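You operate a simulated robot arm through the tools that you are given. There is no shell and no other tool.

You are at the controls of a simulated two-armed robot. One attempt, no reset.

JOB
Pick up the white bottle with one hand, pass it to the other hand and put it on the top of the sieve bench. Set down upright: white bottle.

Only the result counts: the job must be done as asked and must still hold three seconds after the hand-in. Knocking over, shifting, dropping, spilling or breaking anything else fails it.

ROBOT AND FRAMES
Two 7-joint arms with two-finger parallel grippers on one trunk, on a base that moves. Base frame: it is fixed to the floor where the robot stands at the start and does not move with it; the origin is under the middle of the robot, x ahead of it, y to its left, z up. Lengths are in mm, angles in rad, forces in N, time in s.
The left shoulder is at the start at [20, 170, 1153], the right one opposite. With the tool pointing down near the work surface each hand reaches from about 100 to 660 mm from the robot's upright axis, wherever it stands, measured 20 degrees to its own side. Places, roughly: top of the sieve bench [900, 2600, 800]. Payload 3.8 kg a hand.
The tool frame of a hand sits at the grasp point between the pads (the TCP): z along the fingers, y along the line on which they close. The tips reach 30 mm beyond it. Largest opening 110 mm; finger width 20, thickness 10; the body of the gripper, 48 by 112 mm, starts 55 mm behind the TCP.
Orientation is that of the tool frame in the base frame, as a unit quaternion [x, y, z, w]. With the fingers straight down and closing along the base's y, the tool's x points along the base's -x, its y along +y and its z along -z.

CONTROLS
- The arms move only by the tool arm_command. It takes "left_series", "right_series" or both (then of equal length, played together; a hand with none holds still); each is a list of rows, each an object of numbers (a shift or turn left out is 0, a gripper value left out holds the last): "jaw": the gripper command, from -1 (shut) to 1 (fully open), values between in proportion; "tx", "ty", "tz": the shift along the tool's x, y, z in cm; "wx", "wy", "wz": the turn, a rotation vector about the tool's x, y, z in rad. In form: [{"jaw": .., "tx": .., "ty": .., "tz": .., "wx": .., "wy": .., "wz": ..}, ...]. A call has 1 to 20 rows; each row shifts and turns the commanded pose from where the row before left it, along the tool's axes as they then stand. Each row takes 0.2 s and may step no farther than 50 mm and 0.15 rad from the row before; otherwise, or with a gripper value out of range, the whole call is refused. A pose out of reach is approached as far as the arm can. The call stops where the force on the tool passes 40 N (or 10 N more than at its start, if that is more) or the arm is blocked; 0.2 s more then pass. The fingers move at their own pace (about 72 mm/s each) and stop on an object; they squeeze with about 36 N. The grip force told is the motor's: it shows also when the fingers shut on nothing. Time passes only in rows, and 0.2 s behind the last, so rows that do not move let the fingers close. It gives the time, the measured TCP pose, the force on the tool (base axes), the opening and the grip force at its end, in the units of the frame above (readings bear some noise), with the torque about the TCP (base axes, N m) and any sound that the robot's microphone picked up.
- Cameras (640 x 400 px; columns grow to the right, rows downward): "scene" is now at [107.8, -11.6, 1305.4]; the picture's right is [-0.13, -0.99, 0.00], its down [-0.56, 0.07, -0.82] and it looks along [0.82, -0.11, -0.57] (base axes); focal length 286 px, centre (320, 200). "left" rides on the left gripper at [72, -17, -103] in its tool frame; the picture's right is [0.23, 0.97, 0.00], its down [-0.76, 0.18, -0.62] and it looks along [-0.61, 0.14, 0.78] (tool axes); focal length 222 px, centre (320, 200). "right" rides on the right gripper at [72, 17, -103] in its tool frame; the picture's right is [-0.23, 0.97, 0.00], its down [-0.76, -0.18, -0.62] and it looks along [-0.61, -0.14, 0.78] (tool axes); focal length 222 px, centre (320, 200). There is no depth. A picture from a camera that has moved, and an enlarged one, comes with that camera's place and axes in the base frame and with its lens.
- snapshot(camera): a new picture of that camera. The clock stands still meanwhile.
- move_column(by): moves the trunk up (or, below 0, down) by that many mm; the arms and the scene camera ride with it, the base frame stays. It gives what a move gives, with no picture.
- drive_base(legs): drives the robot by 1 to 6 legs, each [ahead, turn to the left] in mm and rad, along the robot's own axes; the way and the turn of a leg run together, so that a leg with both is an arc; at most 1500 mm and 3.142 rad a leg. The arms and the cameras ride along, it lands a little off, and it stops where it bumps. It gives what a move gives.
- pan_tilt(pan, tilt): turns the head with the scene camera to pan (to the left, within 1.396 rad either way) and tilt (down, from -0.506 to 1.204), counted from straight ahead of the robot. It gives what a move gives.
- zoom(camera, box): a new picture of the part [left, top, right, bottom] of that camera's present view, enlarged. The clock stands still meanwhile.
- close_job(): hands the job in; it is judged then, once.

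Places have to be worked out from the pictures, the camera data and where the tool is seen. Open the grippers and draw the arms clear of the work before you hand the job in, unless the task says otherwise.

The tools are called after "Call:" as name(argument=value, ...) on one line, values as JSON. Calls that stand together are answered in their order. arm_command: Moves the arms, as the interface text tells. Its arguments: {"type":"object","properties":{"left_series":{"type":"array","items":{"type":"object","properties":{"jaw":{"type":"number"},"tx":{"type":"number"},"ty":{"type":"number"},"tz":{"type":"number"},"wx":{"type":"number"},"wy":{"type":"number"},"wz":{"type":"number"}}}},"right_series":{"type":"array","items":{"type":"object","properties":{"jaw":{"type":"number"},"tx":{"type":"number"},"ty":{"type":"number"},"tz":{"type":"number"},"wx":{"type":"number"},"wy":{"type":"number"},"wz":{"type":"number"}}}}},"required":[]} The other tools are called the same way: move_column (by) moves the trunk up or down; drive_base (legs) drives the base; pan_tilt (pan, tilt) turns the head that bears the scene camera; snapshot (camera) takes a picture; zoom (camera, box) takes an enlarged picture of a part of a camera's view; close_job () hands the job in.

At the start:

```text
time_s: 0.0
left_tcp_pos: [532.9, 200.6, 1061.1]
left_tool_rot: [0.0, 1.0, 0.0, 0.0]
left_ft_force: [0.4, 0.4, -0.2]
left_moment: [0.02, 0.01, 0.0]
left_grip_width: 109.6
left_gripper_force: 0.1
right_tcp_pos: [441.9, -239.4, 1039.2]
right_tool_rot: [0.0, 1.0, 0.001, 0.0]
right_ft_force: [0.8, 0.3, 0.0]
right_moment: [0.02, -0.01, -0.02]
right_grip_width: 110.0
right_gripper_force: 0.1
trunk travel left (down, up): [-250.0, 320.0]
robot x, y, heading: [-3.6, 1.9, 0.003]
head pan, tilt (commanded): [-0.129, 0.606]
```

scene: 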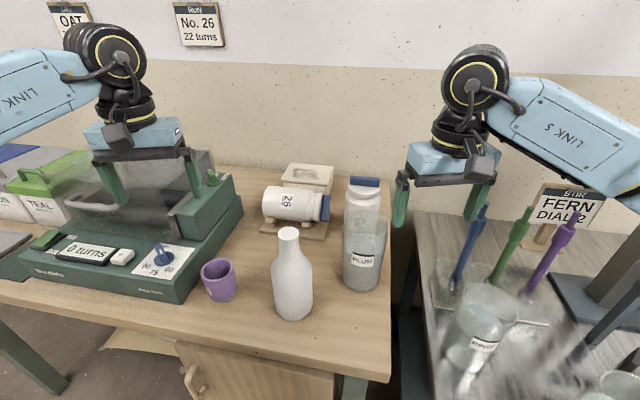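
right: 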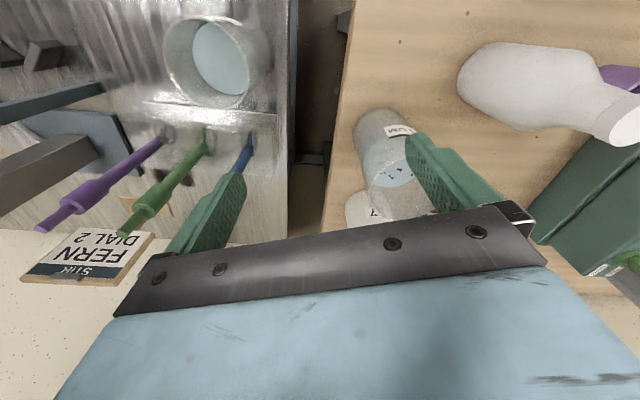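
left: 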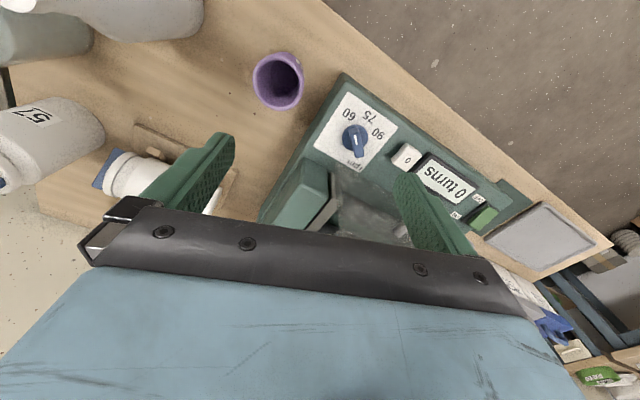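

I'll start by taking a closer look at the white bottle and the things around it; it stands near the front middle of the bench at roughly x 480, y 0.

Call:
zoom(camera="scene", box=[180, 150, 400, 350])

Call:
snapshot(camera="right")

Call:
snapshot(camera="left")

```text
2.00 times, centred on (290, 250) of scene
camera zoom: at [107.8, -11.6, 1305.4], right [-0.13, -0.99, 0.0], down [-0.56, 0.07, -0.82], along [0.82, -0.11, -0.57], focal length 572 px, centre (380, 100)
```

zoom: 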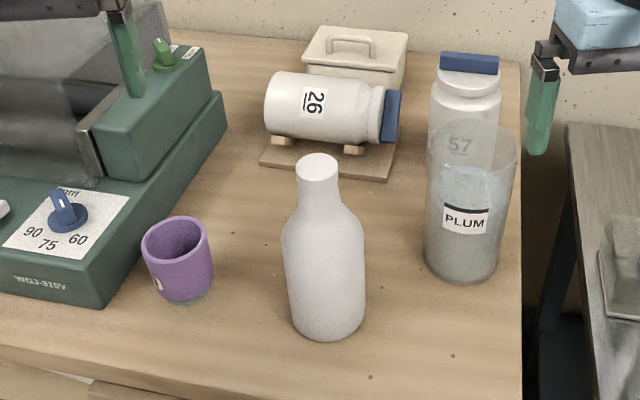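

```text
taken
camera right: at [370.7, -223.1, 1142.5], right [0.23, 0.97, 0.0], down [0.76, -0.18, 0.62], along [0.61, -0.14, -0.78], focal length 222 px, centre (320, 200)
```

right: 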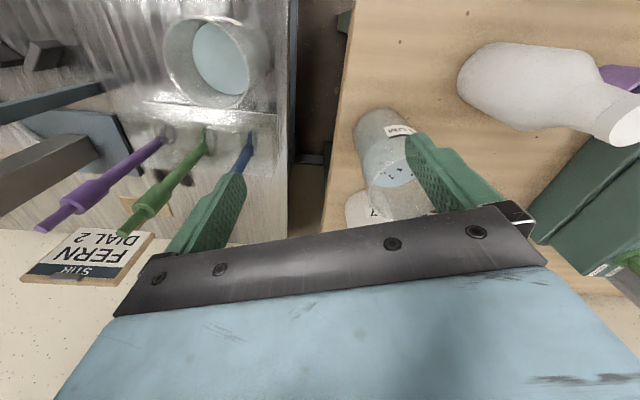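

```text
taken
camera left: at [461.2, 183.3, 1164.2], right [-0.23, 0.97, 0.0], down [0.76, 0.18, 0.62], along [0.61, 0.14, -0.78], focal length 222 px, centre (320, 200)
```

left: 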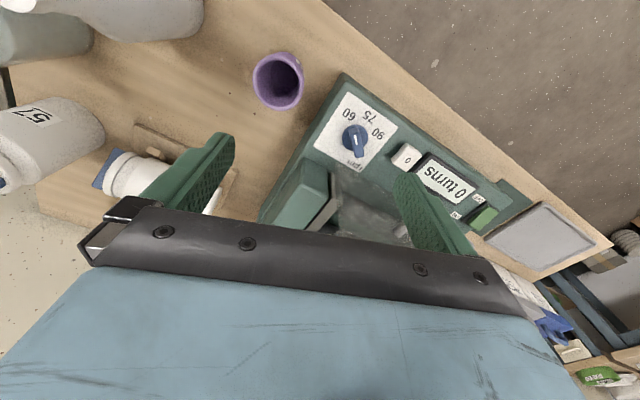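

The bottle top triangulates to about [484, -8, 978] and its base to z ≈ 755, so it is about 220 mm tall, 83 mm wide, with a neck of about 35 mm. Now I turn the head to look at the sieve bench and the way to it.

Call:
pan_tilt(pan=1.2, tilt=0.35)

Call:
snapshot(camera="scene")

```text
time_s: 1.5
left_tcp_pos: [533.6, 198.5, 1061.1]
left_tool_rot: [-0.001, 1.0, 0.001, -0.001]
left_ft_force: [-0.3, 0.0, -0.2]
left_moment: [0.01, -0.02, -0.01]
left_grip_width: 109.9
left_gripper_force: 0.1
right_tcp_pos: [442.8, -241.0, 1040.6]
right_tool_rot: [0.0, 1.0, 0.001, -0.001]
right_ft_force: [-0.8, 0.0, -0.3]
right_moment: [-0.03, 0.0, 0.01]
right_grip_width: 109.9
right_gripper_force: 0.1
trunk travel left (down, up): [-250.0, 320.0]
robot x, y, heading: [2.2, 2.1, 0.001]
head pan, tilt (commanded): [1.201, 0.351]
```

```text
taken
camera scene: at [54.0, 86.6, 1328.6], right [0.93, -0.36, 0.0], down [-0.12, -0.32, -0.94], along [0.34, 0.88, -0.34], focal length 286 px, centre (320, 200)
```

scene: 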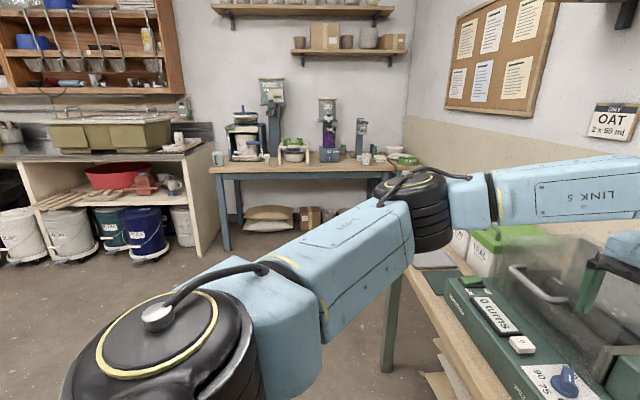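

The sieve bench is the blue-legged table against the far wall. I zoom in on it to see what stands on it.

Call:
zoom(camera="scene", box=[190, 60, 450, 222])

Call:
zoom(camera="scene", box=[200, 120, 330, 201])

Call:
zoom(camera="scene", box=[310, 110, 440, 191])

```text
2.46 times, centred on (320, 141) of scene
camera zoom: at [54.0, 86.6, 1328.6], right [0.93, -0.36, 0.0], down [-0.12, -0.32, -0.94], along [0.34, 0.88, -0.34], focal length 703 px, centre (320, 345)
```

zoom: 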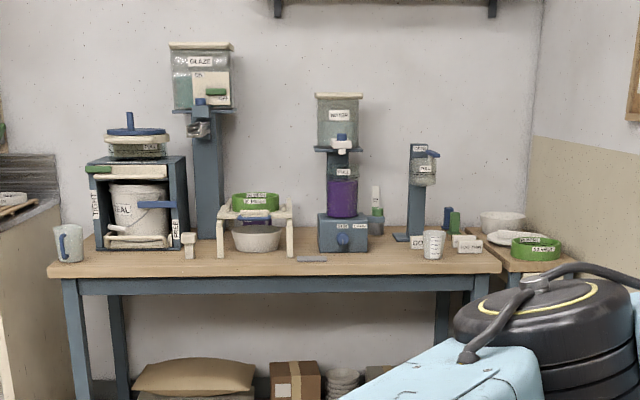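

```text
4.92 times, centred on (265, 160) of scene
camera zoom: at [54.0, 86.6, 1328.6], right [0.93, -0.36, 0.0], down [-0.12, -0.32, -0.94], along [0.34, 0.88, -0.34], focal length 1407 px, centre (591, 394)
```

zoom: 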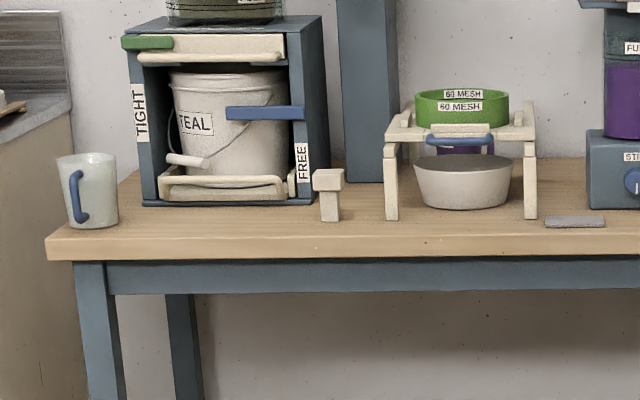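

```text
4.92 times, centred on (375, 150) of scene
camera zoom: at [54.0, 86.6, 1328.6], right [0.93, -0.36, 0.0], down [-0.12, -0.32, -0.94], along [0.34, 0.88, -0.34], focal length 1407 px, centre (49, 444)
```

zoom: 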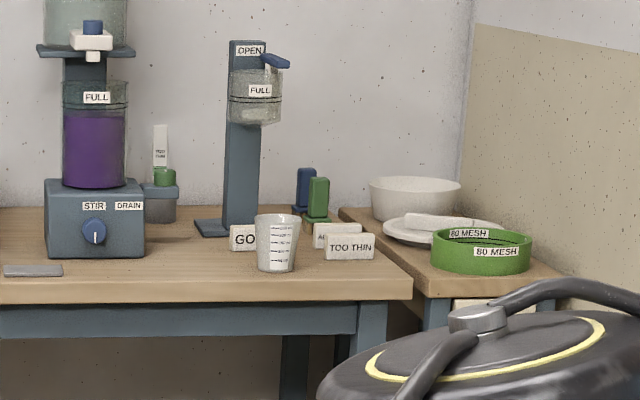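

The bench's front edge lies about 2.3 m away, rotated about 19° from my frame, and there is a free area at its front right between the mixer and the beaker. My plan is to take the bottle by the neck from above with the left hand, pass it to the right hand (gripping the body at a tilt from my side), then drive over and set it down. First I bring the left hand towards the bottle at safe height and look.

Call:
arm_command(left_series=[{"jaw": 1, "tx": 1.2, "ty": -4.0}, {"tx": 1.2, "ty": -4.0}, {"tx": 1.2, "ty": -4.0}, {"tx": 1.3, "ty": -4.0}, {}])

Call:
snapshot(camera="left")

Call:
pan_tilt(pan=-0.1, tilt=0.75)

Call:
snapshot(camera="scene")

```text
time_s: 2.7
left_tcp_pos: [485.5, 38.6, 1061.7]
left_tool_rot: [0.0, 1.0, 0.0, 0.001]
left_ft_force: [-0.5, 0.3, -0.1]
left_moment: [-0.02, 0.0, 0.01]
left_grip_width: 110.0
left_gripper_force: 0.1
right_tcp_pos: [443.2, -239.7, 1039.8]
right_tool_rot: [0.0, 1.0, 0.0, 0.0]
right_ft_force: [0.3, 0.2, 0.6]
right_moment: [-0.04, -0.01, -0.03]
right_grip_width: 109.8
right_gripper_force: 0.1
trunk travel left (down, up): [-250.0, 320.0]
robot x, y, heading: [-0.5, -2.3, -0.003]
head pan, tilt (commanded): [1.201, 0.351]
```

```text
taken
camera left: at [412.1, 21.1, 1165.2], right [-0.23, 0.97, 0.0], down [0.76, 0.18, 0.62], along [0.61, 0.14, -0.78], focal length 222 px, centre (320, 200)
```

left: 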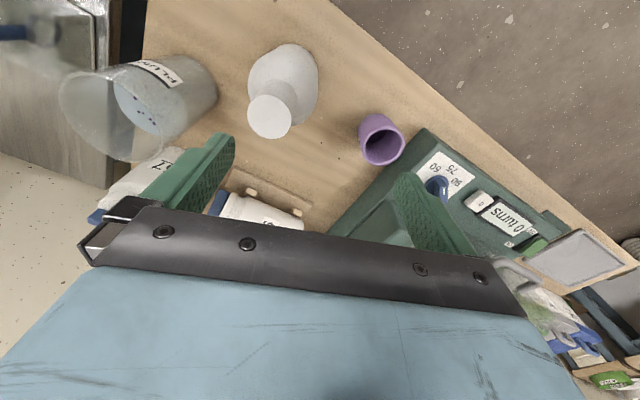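

```text
time_s: 4.2
left_tcp_pos: [483.4, 39.3, 1061.7]
left_tool_rot: [0.0, 1.0, 0.0, 0.0]
left_ft_force: [-0.4, -0.1, -0.1]
left_moment: [0.0, -0.01, 0.0]
left_grip_width: 109.9
left_gripper_force: 0.0
right_tcp_pos: [443.0, -239.5, 1039.3]
right_tool_rot: [0.0, 1.0, 0.0, 0.0]
right_ft_force: [0.7, -0.4, 0.5]
right_moment: [0.03, 0.0, 0.01]
right_grip_width: 110.1
right_gripper_force: 0.1
trunk travel left (down, up): [-250.0, 320.0]
robot x, y, heading: [-1.7, 2.4, -0.002]
head pan, tilt (commanded): [-0.099, 0.75]
```

```text
taken
camera scene: at [102.8, -8.4, 1292.9], right [-0.1, -1.0, 0.0], down [-0.68, 0.07, -0.73], along [0.73, -0.07, -0.68], focal length 286 px, centre (320, 200)
```

scene: 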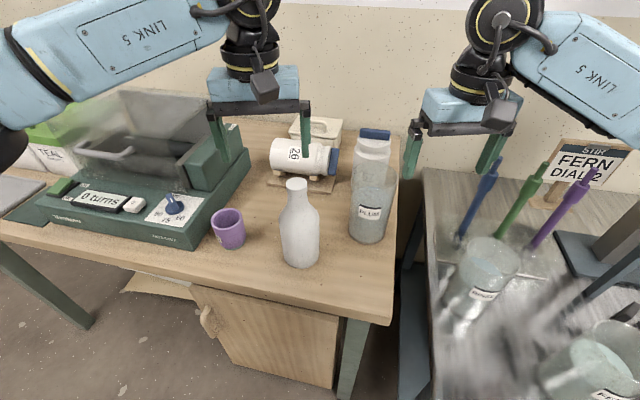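

The left camera puts the bottle mouth at about (481, -6), agreeing with the earlier fix. I move the left hand directly over the bottle at the same height and check again.

Call:
arm_command(left_series=[{"ty": -2.4}, {"ty": -2.2}, {}])

Call:
snapshot(camera="left")

```text
time_s: 5.0
left_tcp_pos: [483.6, -6.1, 1062.2]
left_tool_rot: [0.0, 1.0, 0.001, 0.0]
left_ft_force: [0.2, 0.7, 0.3]
left_moment: [-0.01, 0.0, -0.01]
left_grip_width: 110.0
left_gripper_force: 0.0
right_tcp_pos: [442.8, -239.8, 1040.8]
right_tool_rot: [0.0, 1.0, 0.0, 0.001]
right_ft_force: [0.0, 0.4, 0.3]
right_moment: [0.03, -0.02, 0.01]
right_grip_width: 109.9
right_gripper_force: 0.0
trunk travel left (down, up): [-250.0, 320.0]
robot x, y, heading: [-1.8, 1.5, -0.0]
head pan, tilt (commanded): [-0.099, 0.75]
```

```text
taken
camera left: at [411.6, -22.8, 1165.1], right [-0.23, 0.97, 0.0], down [0.76, 0.18, 0.62], along [0.61, 0.14, -0.78], focal length 222 px, centre (320, 200)
```

left: 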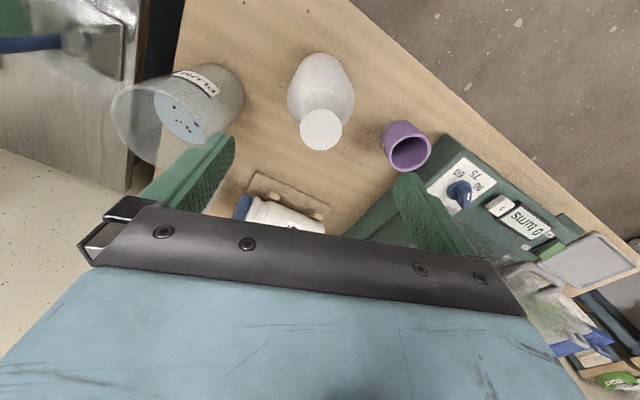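

The mouth is now centred at (482, -6.6) at z ≈ 978, right below the TCP. I descend about 95 mm so the pads straddle the straight part of the neck.

Call:
arm_command(left_series=[{"tx": 0.1, "tz": 2.5}, {"tz": 2.5}, {"tz": 2.5}, {"tz": 2.0}, {}])

Call:
snapshot(camera="left")

Call:
zoom(camera="scene", box=[200, 100, 400, 280])

```text
time_s: 6.2
left_tcp_pos: [484.1, -4.2, 964.1]
left_tool_rot: [-0.001, 1.0, 0.001, -0.001]
left_ft_force: [0.5, -0.5, -0.2]
left_moment: [0.0, 0.01, 0.03]
left_grip_width: 110.0
left_gripper_force: 0.0
right_tcp_pos: [444.0, -240.6, 1039.7]
right_tool_rot: [0.0, 1.0, 0.001, 0.0]
right_ft_force: [0.0, -0.1, -0.3]
right_moment: [0.0, 0.01, -0.03]
right_grip_width: 110.0
right_gripper_force: 0.1
trunk travel left (down, up): [-250.0, 320.0]
robot x, y, heading: [0.0, 0.0, -0.001]
head pan, tilt (commanded): [-0.099, 0.75]
```

```text
taken
camera left: at [412.2, -21.9, 1067.9], right [-0.23, 0.97, 0.0], down [0.76, 0.18, 0.62], along [0.61, 0.14, -0.78], focal length 222 px, centre (320, 200)
```

left: 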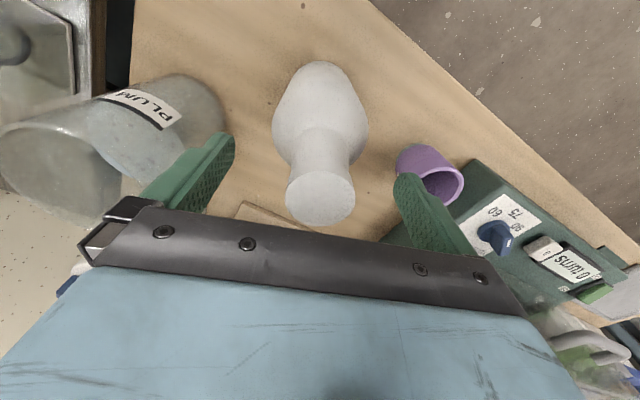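

```text
2.22 times, centred on (300, 190) of scene
camera zoom: at [102.7, -8.4, 1293.0], right [-0.1, -1.0, 0.0], down [-0.68, 0.07, -0.73], along [0.73, -0.07, -0.68], focal length 635 px, centre (364, 222)
```

zoom: 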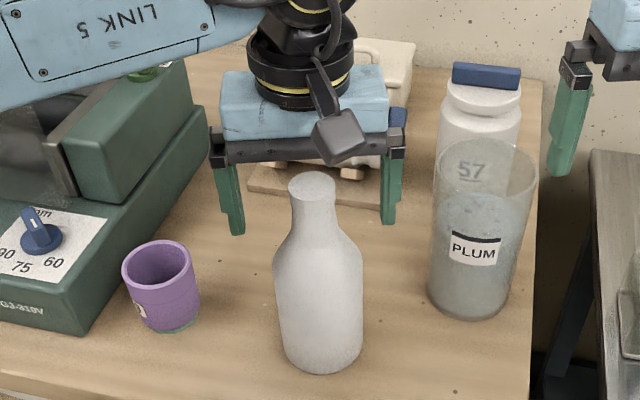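

The fingers straddle the neck with the mouth centred between them. I close the left gripper on the neck.

Call:
arm_command(left_series=[{"jaw": -1}, {"jaw": -1}, {"jaw": -1}, {"jaw": -1}, {"jaw": -1}, {"jaw": -1}])

Call:
snapshot(camera="left")

```text
time_s: 7.6
left_tcp_pos: [485.1, -4.6, 965.1]
left_tool_rot: [0.0, 1.0, -0.001, 0.0]
left_ft_force: [0.9, 0.6, -0.1]
left_moment: [-0.01, -0.02, -0.01]
left_grip_width: 37.7
left_gripper_force: 36.1
right_tcp_pos: [443.4, -239.7, 1038.9]
right_tool_rot: [0.001, 1.0, 0.001, 0.0]
right_ft_force: [-0.1, 0.0, 0.3]
right_moment: [0.0, -0.01, -0.02]
right_grip_width: 110.2
right_gripper_force: 0.1
trunk travel left (down, up): [-250.0, 320.0]
robot x, y, heading: [0.1, 0.9, -0.001]
head pan, tilt (commanded): [-0.099, 0.75]
```

```text
taken
camera left: at [412.3, -21.9, 1068.1], right [-0.23, 0.97, 0.0], down [0.76, 0.18, 0.62], along [0.61, 0.14, -0.78], focal length 222 px, centre (320, 200)
```

left: 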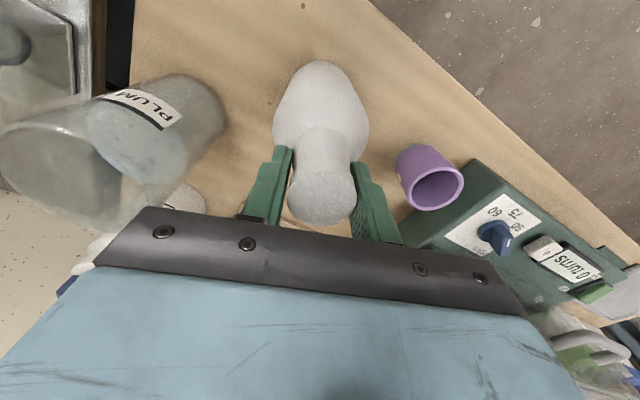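

The fingers hold the neck at 37.7 mm with 36 N. I lift a small amount first to check the weight and hold.

Call:
arm_command(left_series=[{"jaw": -1, "tz": -1.0}, {"tz": -1.5}, {"tz": -1.5}, {}])

Call:
snapshot(camera="scene")

```text
time_s: 8.6
left_tcp_pos: [482.2, -3.8, 1007.4]
left_tool_rot: [0.0, 1.0, 0.0, 0.0]
left_ft_force: [0.7, -0.4, -0.7]
left_moment: [-0.02, 0.03, 0.0]
left_grip_width: 37.5
left_gripper_force: 36.2
right_tcp_pos: [442.7, -240.4, 1040.3]
right_tool_rot: [0.0, 1.0, 0.002, 0.0]
right_ft_force: [0.9, 0.3, 0.3]
right_moment: [0.01, 0.0, 0.01]
right_grip_width: 110.3
right_gripper_force: 0.0
trunk travel left (down, up): [-250.0, 320.0]
robot x, y, heading: [0.8, -3.5, -0.001]
head pan, tilt (commanded): [-0.099, 0.75]
```

```text
taken
camera scene: at [102.9, -8.4, 1292.9], right [-0.1, -1.0, 0.0], down [-0.68, 0.07, -0.73], along [0.73, -0.07, -0.68], focal length 286 px, centre (320, 200)
```

scene: 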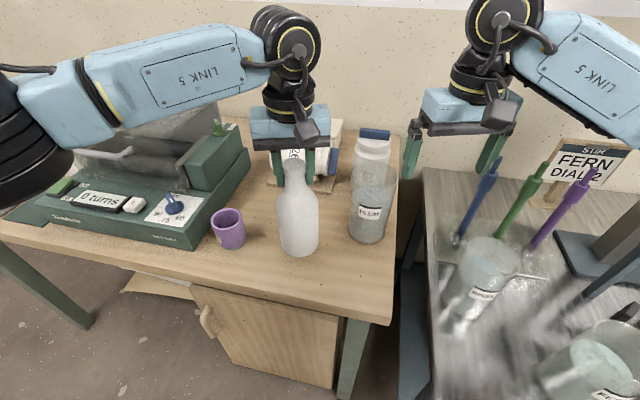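

The bottle came up cleanly and is very light. I lift it further with the left hand while the right hand tilts its fingers forward (about 65° from down) in place, clear of everything.

Call:
arm_command(left_series=[{"tz": -1.5}, {"tz": -1.5}, {"tz": -1.5}, {"tz": -1.5}, {"tz": -1.5}, {"tz": -1.0}, {}, {}, {}], right_series=[{"jaw": 1, "wy": -0.1418}, {"wy": -0.1418}, {"wy": -0.1418}, {"wy": -0.1418}, {"wy": -0.1418}, {"wy": -0.1418}, {"wy": -0.1418}, {"wy": -0.1418}, {}])

Call:
snapshot(camera="scene")

Call:
snapshot(camera="right")

```text
time_s: 10.6
left_tcp_pos: [483.5, -6.6, 1091.0]
left_tool_rot: [0.001, 1.0, 0.0, 0.0]
left_ft_force: [0.3, 0.1, -1.7]
left_moment: [0.01, 0.01, 0.01]
left_grip_width: 37.7
left_gripper_force: 36.0
right_tcp_pos: [442.1, -240.6, 1039.2]
right_tool_rot: [0.0, 0.843, 0.001, 0.538]
right_ft_force: [0.2, -0.4, 0.9]
right_moment: [0.04, -0.01, 0.01]
right_grip_width: 110.0
right_gripper_force: 0.1
trunk travel left (down, up): [-250.0, 320.0]
robot x, y, heading: [2.7, 0.4, 0.005]
head pan, tilt (commanded): [-0.099, 0.75]
```

```text
taken
camera scene: at [102.9, -8.4, 1292.9], right [-0.1, -1.0, 0.0], down [-0.68, 0.07, -0.73], along [0.73, -0.07, -0.68], focal length 286 px, centre (320, 200)
```

scene: 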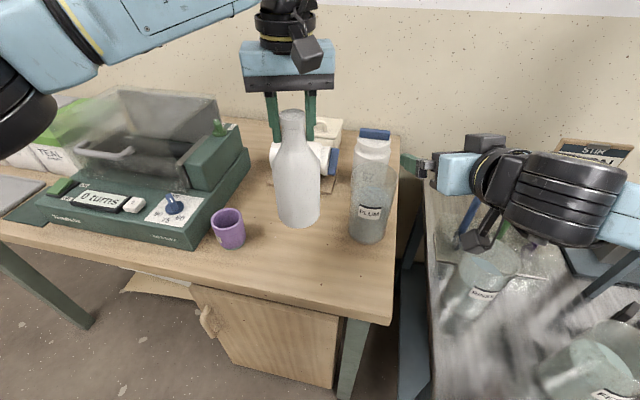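

```text
taken
camera right: at [318.9, -223.0, 1016.3], right [0.1, 0.97, 0.21], down [-0.24, -0.18, 0.95], along [0.97, -0.14, 0.22], focal length 222 px, centre (320, 200)
```

right: 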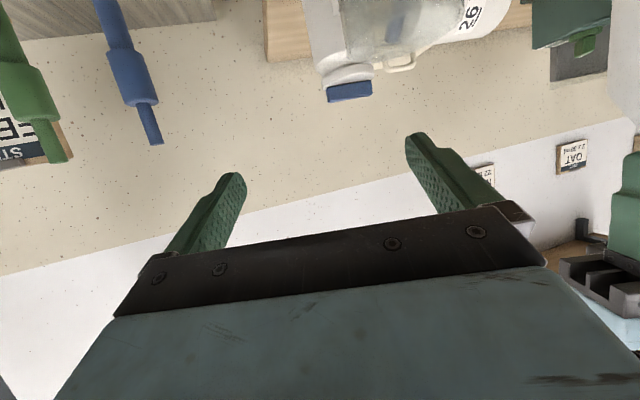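

The bottle hangs with its base at about z 885, and the right hand is tilted as wanted. I bring the right hand back and across behind the bottle (towards x 365, y -6), then down to z ≈ 965, still well short of the bottle.

Call:
arm_command(right_series=[{"tx": 1.087, "ty": 2.0, "tz": -2.33}, {"tx": 1.087, "ty": 2.0, "tz": -2.33}, {"tx": 1.087, "ty": 2.0, "tz": -2.33}, {"tx": 1.18, "ty": 2.67, "tz": 0.55}, {"tx": 1.18, "ty": 2.67, "tz": 0.55}, {"tx": 1.18, "ty": 2.67, "tz": 0.55}, {"tx": 1.06, "ty": 3.13, "tz": 0.495}, {"tx": 1.06, "ty": 3.13, "tz": 0.495}, {"tx": 1.06, "ty": 3.13, "tz": 0.495}, {}])

Call:
snapshot(camera="right")

Call:
snapshot(camera="scene")

```text
time_s: 12.8
left_tcp_pos: [483.3, -7.3, 1090.7]
left_tool_rot: [0.002, 1.0, -0.001, 0.0]
left_ft_force: [0.2, 0.9, -0.6]
left_moment: [-0.02, -0.01, 0.01]
left_grip_width: 34.5
left_gripper_force: 36.1
right_tcp_pos: [428.0, 5.8, 955.5]
right_tool_rot: [0.0, 0.843, 0.002, 0.538]
right_ft_force: [-0.2, 0.0, -0.4]
right_moment: [-0.03, 0.01, -0.07]
right_grip_width: 109.9
right_gripper_force: 0.0
right hand out of reach, approached as far as the arm can: row 1, 2, 3
trunk travel left (down, up): [-250.0, 320.0]
robot x, y, heading: [-0.1, -4.7, 0.001]
head pan, tilt (commanded): [-0.099, 0.75]
```

```text
taken
camera right: at [304.0, 22.6, 934.1], right [0.1, 0.97, 0.21], down [-0.24, -0.18, 0.95], along [0.97, -0.14, 0.22], focal length 222 px, centre (320, 200)
```

right: 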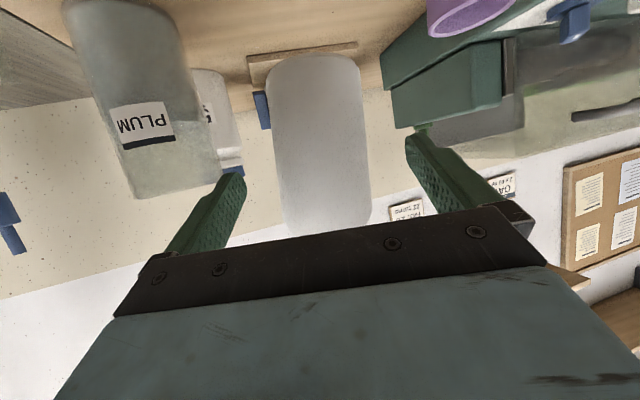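

```text
taken
camera scene: at [102.8, -8.8, 1292.9], right [-0.1, -0.99, 0.0], down [-0.68, 0.07, -0.73], along [0.73, -0.07, -0.68], focal length 286 px, centre (320, 200)
```

scene: 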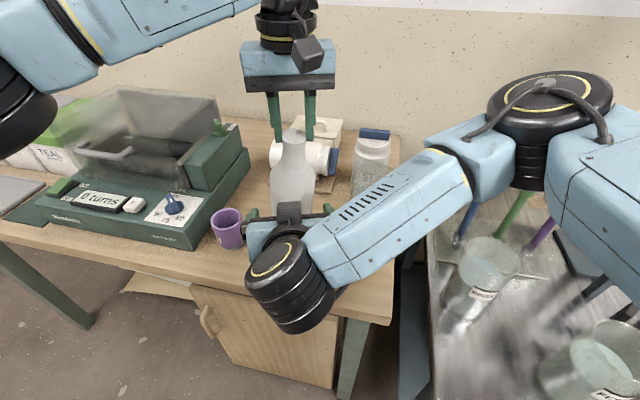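

The first three rows were out of reach, so the right hand swept farther forward than intended, and the left grip width dropped from 37.7 to 34.5 mm; the bottle seems to sit lower in the left fingers. I look closely before going on.

Call:
zoom(camera="scene", box=[220, 60, 380, 260])

Call:
snapshot(camera="left")

```text
2.00 times, centred on (300, 160) of scene
camera zoom: at [102.8, -8.8, 1292.9], right [-0.1, -0.99, 0.0], down [-0.68, 0.07, -0.73], along [0.73, -0.07, -0.68], focal length 572 px, centre (360, 280)
```

zoom: 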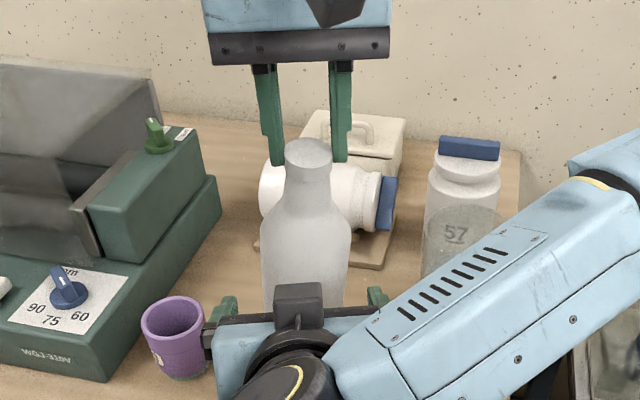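

```text
taken
camera left: at [411.0, -24.8, 1195.5], right [-0.23, 0.97, 0.0], down [0.76, 0.18, 0.62], along [0.61, 0.14, -0.78], focal length 222 px, centre (320, 200)
```

left: 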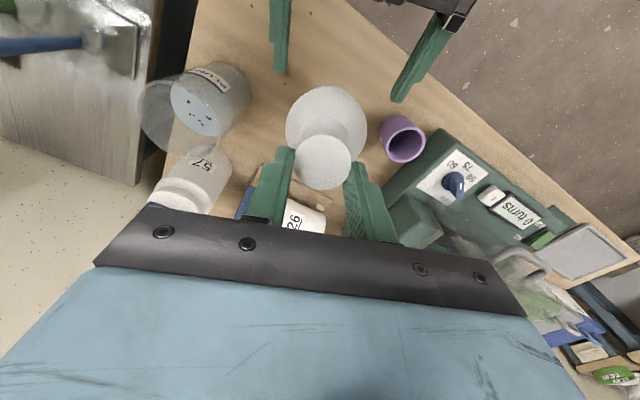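

The right fingers evidently dragged the bottle down in the left grip: only about 10 mm of neck is still held and it leans a few degrees (bottom towards +y), with its body centred near y ≈ 6 at the right fingers' height, which matches the right TCP y of 5.8. I advance the right hand straight ahead slowly around the body and check.

Call:
arm_command(right_series=[{"tx": -0.465, "tz": 0.997}, {"tx": -0.465, "tz": 0.997}, {}])

Call:
snapshot(camera="right")

Call:
snapshot(camera="left")

```text
time_s: 13.6
left_tcp_pos: [483.8, -6.4, 1092.3]
left_tool_rot: [0.0, 1.0, 0.0, 0.0]
left_ft_force: [-0.2, 0.3, -0.9]
left_moment: [-0.01, 0.03, 0.0]
left_grip_width: 34.6
left_gripper_force: 36.1
right_tcp_pos: [451.5, 5.8, 955.0]
right_tool_rot: [0.0, 0.843, 0.001, 0.538]
right_ft_force: [0.3, -0.8, 0.0]
right_moment: [-0.03, -0.02, 0.02]
right_grip_width: 110.1
right_gripper_force: 0.0
trunk travel left (down, up): [-250.0, 320.0]
robot x, y, heading: [3.5, -1.2, -0.002]
head pan, tilt (commanded): [-0.099, 0.75]
```

```text
taken
camera right: at [327.2, 22.7, 933.1], right [0.1, 0.97, 0.21], down [-0.24, -0.18, 0.95], along [0.97, -0.14, 0.22], focal length 222 px, centre (320, 200)
```

right: 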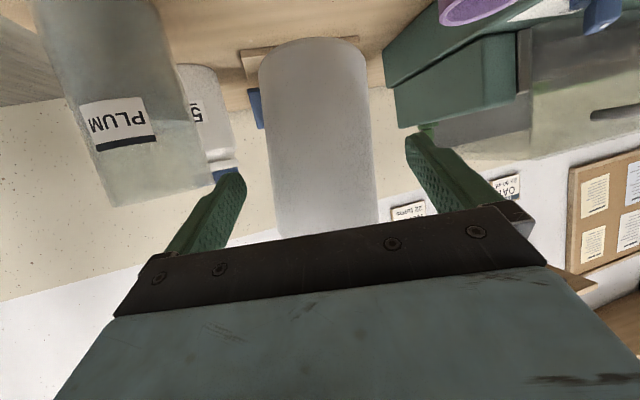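

```text
taken
camera left: at [411.6, -23.9, 1195.1], right [-0.23, 0.97, 0.0], down [0.76, 0.18, 0.62], along [0.61, 0.14, -0.78], focal length 222 px, centre (320, 200)
```

left: 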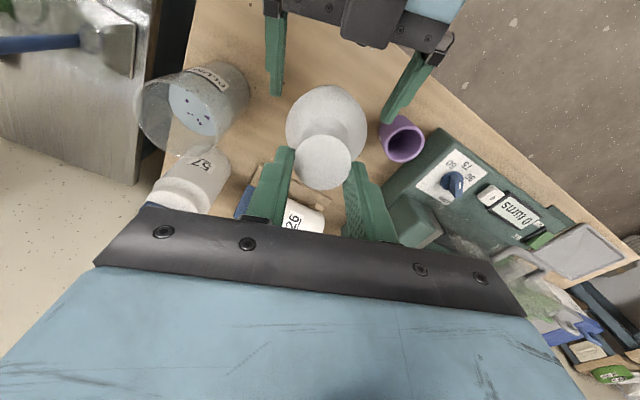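

Re-deriving the geometry, the bottle is about 195 mm tall and 77 mm wide, and leans so its axis at finger height is near (490, 5). The fingers are well centred around it, so I advance another 26 mm.

Call:
arm_command(right_series=[{"tx": -0.55, "tz": 1.178}, {"tx": -0.55, "tz": 1.178}, {}])

Call:
snapshot(camera="right")

Call:
snapshot(camera="left")

Call:
zoom(camera="scene", box=[220, 60, 380, 260])

```text
time_s: 14.4
left_tcp_pos: [484.0, -7.2, 1091.7]
left_tool_rot: [0.0, 1.0, -0.001, 0.001]
left_ft_force: [-0.3, 0.6, -1.5]
left_moment: [0.0, 0.01, 0.0]
left_grip_width: 34.1
left_gripper_force: 36.3
right_tcp_pos: [477.7, 7.9, 955.9]
right_tool_rot: [-0.001, 0.843, 0.001, 0.538]
right_ft_force: [1.3, -0.6, -0.2]
right_moment: [0.02, 0.0, 0.01]
right_grip_width: 110.2
right_gripper_force: 0.1
trunk travel left (down, up): [-250.0, 320.0]
robot x, y, heading: [1.3, 1.0, 0.0]
head pan, tilt (commanded): [-0.099, 0.75]
```

```text
taken
camera right: at [354.0, 23.9, 934.2], right [0.1, 0.97, 0.21], down [-0.24, -0.18, 0.95], along [0.97, -0.14, 0.22], focal length 222 px, centre (320, 200)
```

right: 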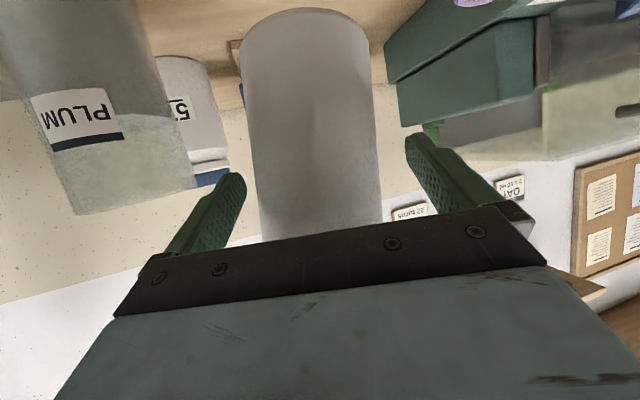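

```text
taken
camera left: at [411.6, -23.8, 1195.2], right [-0.23, 0.97, 0.0], down [0.76, 0.18, 0.62], along [0.61, 0.14, -0.78], focal length 222 px, centre (320, 200)
```

left: 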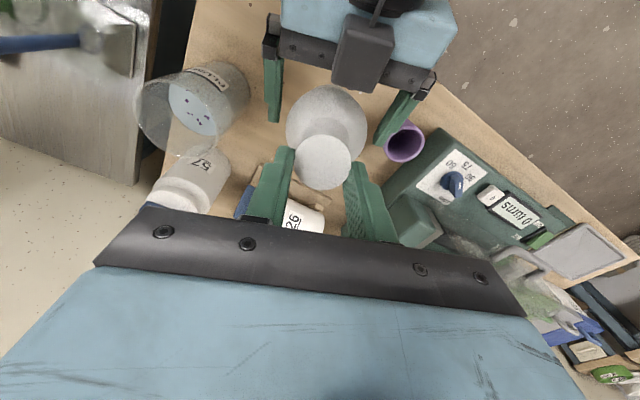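

```text
2.00 times, centred on (300, 160) of scene
camera zoom: at [102.8, -8.4, 1292.9], right [-0.1, -1.0, 0.0], down [-0.68, 0.07, -0.73], along [0.73, -0.07, -0.68], focal length 572 px, centre (360, 280)
```

zoom: 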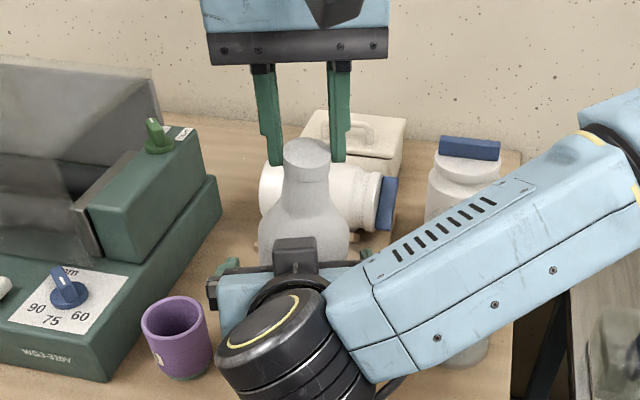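

The bottle is now centred between the right fingers with its axis just ahead of the right TCP. I close the right gripper on the body.

Call:
arm_command(right_series=[{"ty": -0.15, "jaw": 1}, {"jaw": -1}, {"jaw": -1}, {"jaw": -1}, {"jaw": -1}])

Call:
snapshot(camera="right")

Call:
snapshot(camera="left")

```text
time_s: 15.6
left_tcp_pos: [484.3, -7.0, 1091.6]
left_tool_rot: [0.001, 1.0, -0.001, 0.0]
left_ft_force: [-0.6, 3.7, -0.6]
left_moment: [-0.09, 0.01, -0.09]
left_grip_width: 34.4
left_gripper_force: 36.2
right_tcp_pos: [477.4, 5.4, 957.1]
right_tool_rot: [0.001, 0.843, 0.001, 0.537]
right_ft_force: [-0.6, -3.6, -0.6]
right_moment: [0.67, 0.02, 0.07]
right_grip_width: 79.2
right_gripper_force: 35.7
trunk travel left (down, up): [-250.0, 320.0]
robot x, y, heading: [2.2, 3.3, 0.002]
head pan, tilt (commanded): [-0.099, 0.75]
```

```text
taken
camera right: at [353.6, 22.3, 933.8], right [0.1, 0.97, 0.21], down [-0.24, -0.18, 0.95], along [0.97, -0.14, 0.22], focal length 222 px, centre (320, 200)
```

right: 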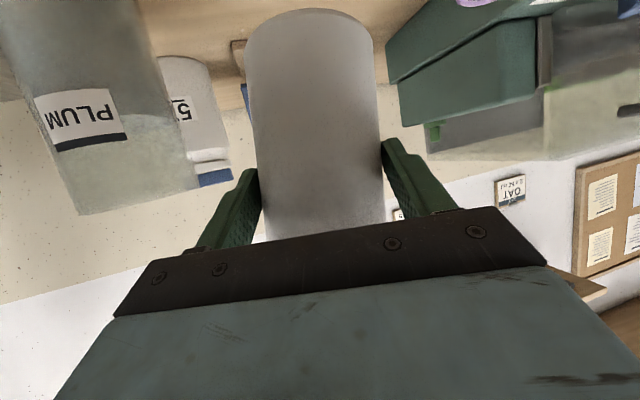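

```text
taken
camera left: at [411.7, -23.6, 1195.3], right [-0.23, 0.97, 0.0], down [0.76, 0.18, 0.62], along [0.61, 0.14, -0.78], focal length 222 px, centre (320, 200)
```

left: 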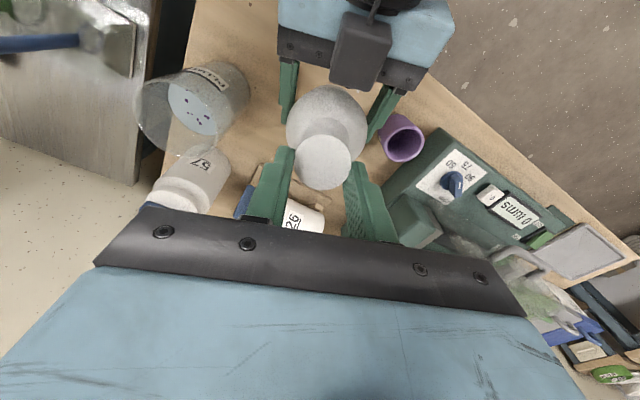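

The right hand grips the body at 79 mm, with the expected small sideways load between both hands. I open the left gripper to release the neck, holding still, and then look.

Call:
arm_command(left_series=[{"jaw": 1}, {"jaw": 1}, {"jaw": 1}, {"jaw": 1}], right_series=[{"jaw": -1}, {"jaw": -1}, {"jaw": -1}, {"jaw": -1}])

Call:
snapshot(camera="left")

Call:
snapshot(camera="right")

```text
time_s: 16.6
left_tcp_pos: [484.3, -7.8, 1093.1]
left_tool_rot: [0.0, 1.0, 0.0, 0.0]
left_ft_force: [-0.1, -1.0, 0.3]
left_moment: [0.03, 0.03, 0.01]
left_grip_width: 110.1
left_gripper_force: 0.0
right_tcp_pos: [477.2, 5.0, 956.3]
right_tool_rot: [0.0, 0.843, 0.001, 0.537]
right_ft_force: [0.3, -0.4, -0.2]
right_moment: [0.0, 0.01, 0.0]
right_grip_width: 79.1
right_gripper_force: 36.4
trunk travel left (down, up): [-250.0, 320.0]
robot x, y, heading: [2.4, -1.8, -0.003]
head pan, tilt (commanded): [-0.099, 0.75]
```

```text
taken
camera left: at [411.6, -23.8, 1195.1], right [-0.23, 0.97, 0.0], down [0.76, 0.18, 0.62], along [0.61, 0.14, -0.78], focal length 222 px, centre (320, 200)
```

left: 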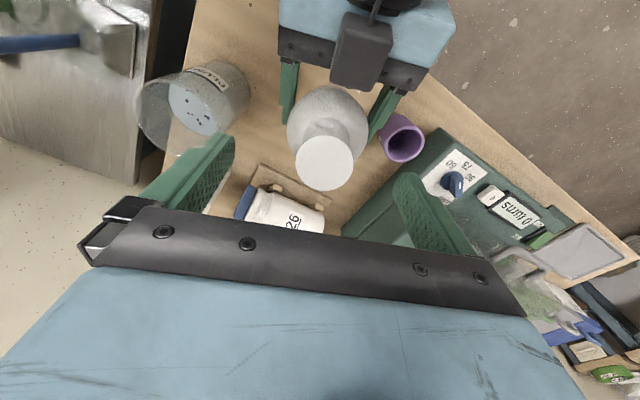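

```text
taken
camera right: at [353.5, 22.5, 933.9], right [0.1, 0.97, 0.21], down [-0.24, -0.18, 0.95], along [0.97, -0.14, 0.22], focal length 222 px, centre (320, 200)
```

right: 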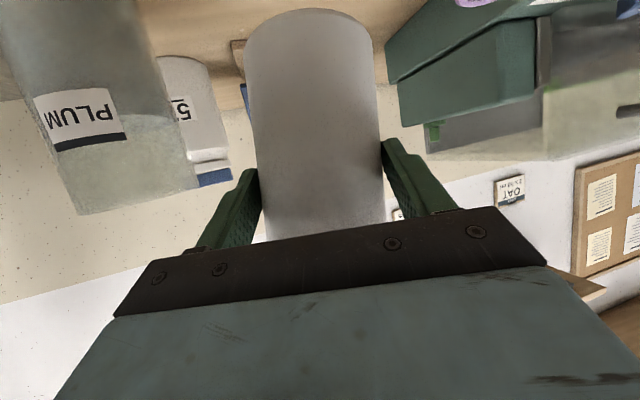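

The right hand alone now holds the bottle, and the left fingers are fully open around the neck. I raise the left hand straight up, clear of the bottle.

Call:
arm_command(left_series=[{"tz": -2.0}, {"tz": -2.5}, {"tz": -2.5}, {"tz": -2.5}, {}])

Call:
snapshot(camera="left")

Call:
zoom(camera="scene", box=[220, 60, 380, 260])

```text
time_s: 17.8
left_tcp_pos: [483.3, -3.1, 1188.2]
left_tool_rot: [0.0, 1.0, -0.001, 0.0]
left_ft_force: [-0.6, 0.2, -0.5]
left_moment: [0.04, 0.02, -0.04]
left_grip_width: 110.1
left_gripper_force: 0.2
right_tcp_pos: [477.5, 5.6, 955.2]
right_tool_rot: [0.0, 0.844, 0.0, 0.537]
right_ft_force: [-0.2, 0.7, 0.5]
right_moment: [0.02, 0.01, -0.01]
right_grip_width: 78.8
right_gripper_force: 35.7
trunk travel left (down, up): [-250.0, 320.0]
robot x, y, heading: [1.2, -1.7, -0.003]
head pan, tilt (commanded): [-0.099, 0.75]
```

```text
taken
camera left: at [411.1, -20.8, 1291.6], right [-0.23, 0.97, 0.0], down [0.76, 0.18, 0.62], along [0.61, 0.14, -0.78], focal length 222 px, centre (320, 200)
```

left: 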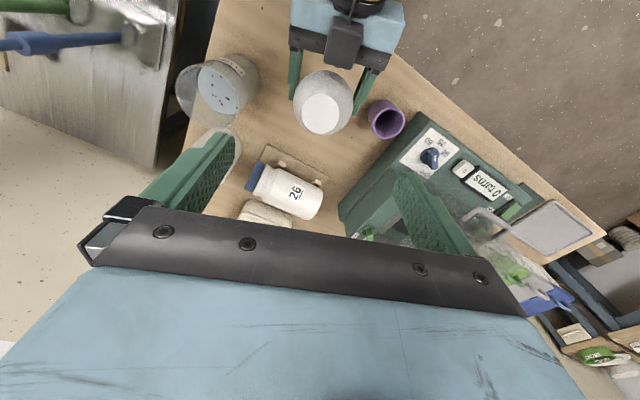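

```text
2.00 times, centred on (300, 160) of scene
camera zoom: at [103.0, -8.3, 1292.9], right [-0.1, -1.0, 0.0], down [-0.68, 0.07, -0.73], along [0.73, -0.07, -0.68], focal length 572 px, centre (360, 280)
```

zoom: 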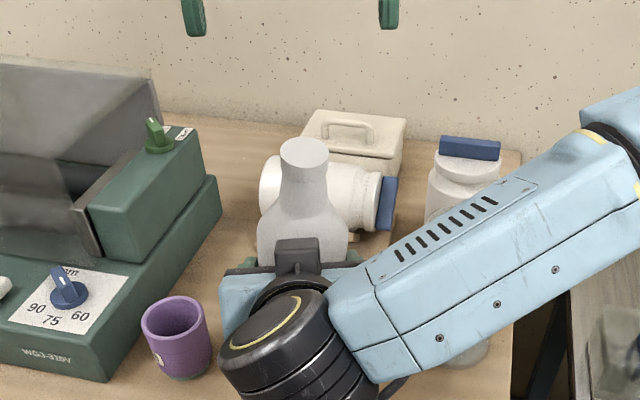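

The bottle is free of the left hand. I zoom in to measure its tilt and height precisely in the right hand.

Call:
zoom(camera="left", box=[270, 30, 400, 150])

Call:
zoom(camera="scene", box=[260, 110, 360, 210])

Call:
zoom(camera="right", box=[220, 0, 420, 240])

```text
3.33 times, centred on (335, 90) of left
camera zoom: at [411.1, -20.8, 1291.6], right [-0.23, 0.97, 0.0], down [0.76, 0.18, 0.62], along [0.61, 0.14, -0.78], focal length 740 px, centre (270, 567)
```

zoom: 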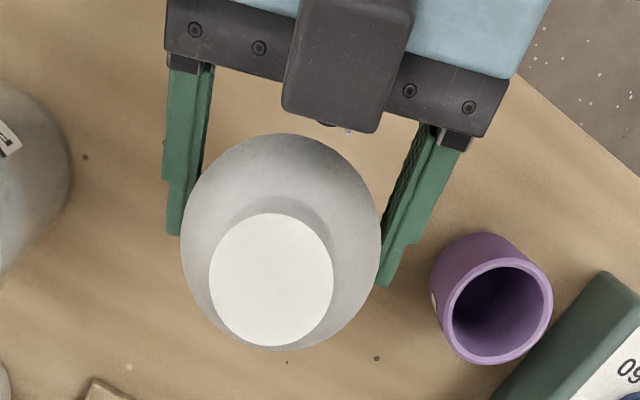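

```text
4.00 times, centred on (310, 160) of scene
camera zoom: at [103.0, -8.3, 1292.9], right [-0.1, -1.0, 0.0], down [-0.68, 0.07, -0.73], along [0.73, -0.07, -0.68], focal length 1143 px, centre (360, 360)
```

zoom: 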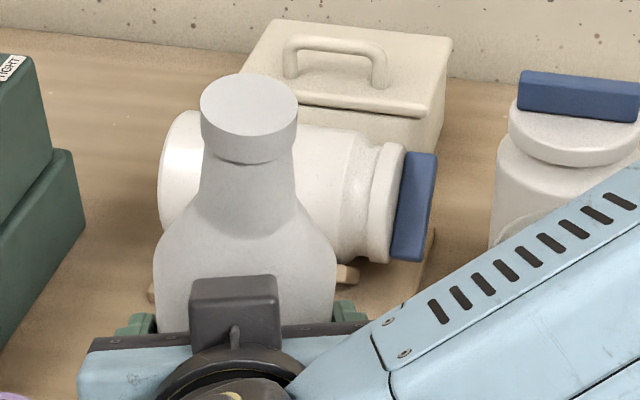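

```text
1.67 times, centred on (320, 120) of right
camera zoom: at [353.6, 22.5, 933.8], right [0.1, 0.97, 0.21], down [-0.24, -0.18, 0.95], along [0.97, -0.14, 0.22], focal length 370 px, centre (320, 333)
```

zoom: 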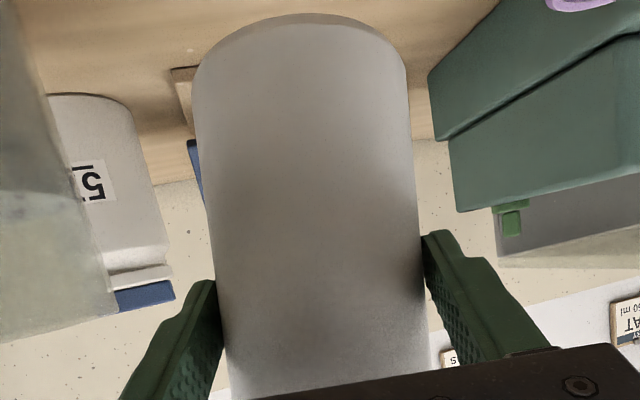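

The bottle leans about 7–8° with its base away from me and about 4–5° with its base to my left. I turn the right hand by (+0.13 about base y, −0.07 about base x) to bring it upright, and check.

Call:
arm_command(right_series=[{"jaw": -1, "wx": 0.0148, "wy": 0.065, "wz": -0.0317}, {"wx": 0.0148, "wy": 0.065, "wz": -0.0317}, {}])

Call:
zoom(camera="left", box=[270, 30, 400, 150])

Call:
zoom(camera="scene", box=[260, 110, 360, 210])

Call:
zoom(camera="right", box=[220, 0, 420, 240])

```text
time_s: 18.6
left_tcp_pos: [483.2, -2.8, 1189.1]
left_tool_rot: [0.0, 1.0, 0.001, 0.0]
left_ft_force: [0.6, 0.1, -0.5]
left_moment: [-0.01, 0.03, -0.01]
left_grip_width: 110.1
left_gripper_force: 0.0
right_tcp_pos: [476.8, 4.6, 956.4]
right_tool_rot: [-0.018, 0.876, -0.03, 0.481]
right_ft_force: [-0.4, 0.5, 0.0]
right_moment: [0.02, 0.02, 0.0]
right_grip_width: 78.7
right_gripper_force: 36.4
trunk travel left (down, up): [-250.0, 320.0]
robot x, y, heading: [0.6, 0.8, -0.001]
head pan, tilt (commanded): [-0.099, 0.75]
```

```text
3.33 times, centred on (335, 90) of left
camera zoom: at [411.0, -21.0, 1291.2], right [-0.23, 0.97, 0.0], down [0.76, 0.18, 0.62], along [0.61, 0.14, -0.78], focal length 740 px, centre (270, 567)
```

zoom: 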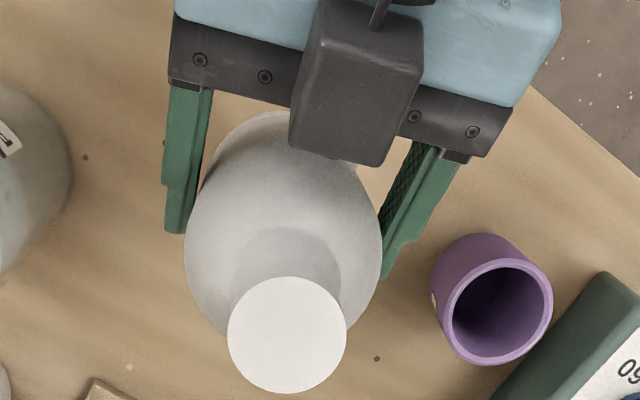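

```text
4.00 times, centred on (310, 160) of scene
camera zoom: at [102.9, -8.5, 1292.9], right [-0.1, -1.0, 0.0], down [-0.68, 0.07, -0.73], along [0.73, -0.07, -0.68], focal length 1143 px, centre (360, 360)
```

zoom: 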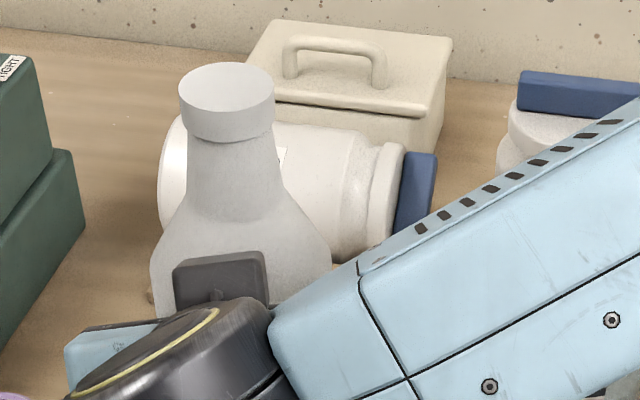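

```text
1.67 times, centred on (320, 120) of right
camera zoom: at [351.2, 20.9, 949.0], right [0.12, 0.99, 0.12], down [-0.12, -0.11, 0.99], along [0.99, -0.13, 0.1], focal length 370 px, centre (320, 333)
```

zoom: 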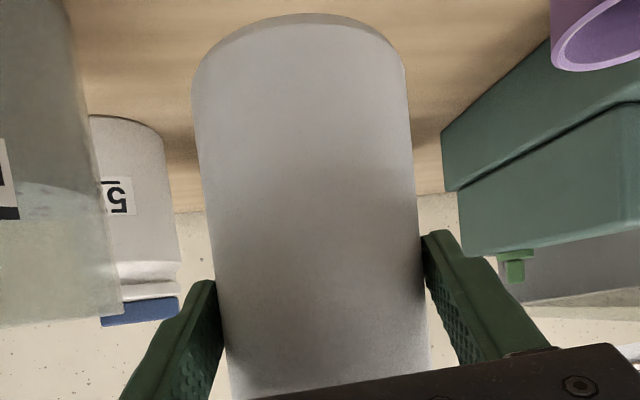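

The bottle now reads vertical in both the left and right views (cap at about (494, 3, 1071), base at z ≈ 876, i.e. 80 mm below the right TCP). I tuck the left hand away to my left and back.

Call:
arm_command(left_series=[{"ty": 4.0}, {"ty": 4.0}, {"ty": 3.0, "tx": 2.5}, {"ty": 3.0, "tx": 2.5}, {"ty": 3.0, "tx": 3.0}, {"ty": 3.0, "tx": 3.0}, {"tx": 3.0}, {"tx": 3.0}, {"tx": 3.0}, {}])

Call:
snapshot(camera="scene")

```text
time_s: 20.8
left_tcp_pos: [287.0, 192.8, 1185.7]
left_tool_rot: [0.0, 1.0, 0.0, 0.0]
left_ft_force: [0.5, 0.6, 0.4]
left_moment: [0.03, 0.01, -0.03]
left_grip_width: 109.9
left_gripper_force: 0.0
right_tcp_pos: [477.1, 5.5, 956.7]
right_tool_rot: [-0.019, 0.876, -0.029, 0.481]
right_ft_force: [0.2, 0.1, -0.5]
right_moment: [0.01, -0.01, 0.0]
right_grip_width: 78.3
right_gripper_force: 36.2
trunk travel left (down, up): [-250.0, 320.0]
robot x, y, heading: [-0.9, -2.7, -0.0]
head pan, tilt (commanded): [-0.099, 0.75]
```

```text
taken
camera scene: at [103.0, -8.4, 1292.9], right [-0.1, -1.0, 0.0], down [-0.68, 0.07, -0.73], along [0.73, -0.07, -0.68], focal length 286 px, centre (320, 200)
```

scene: 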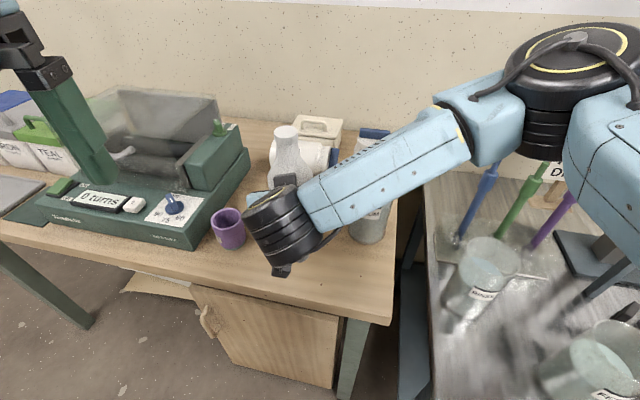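

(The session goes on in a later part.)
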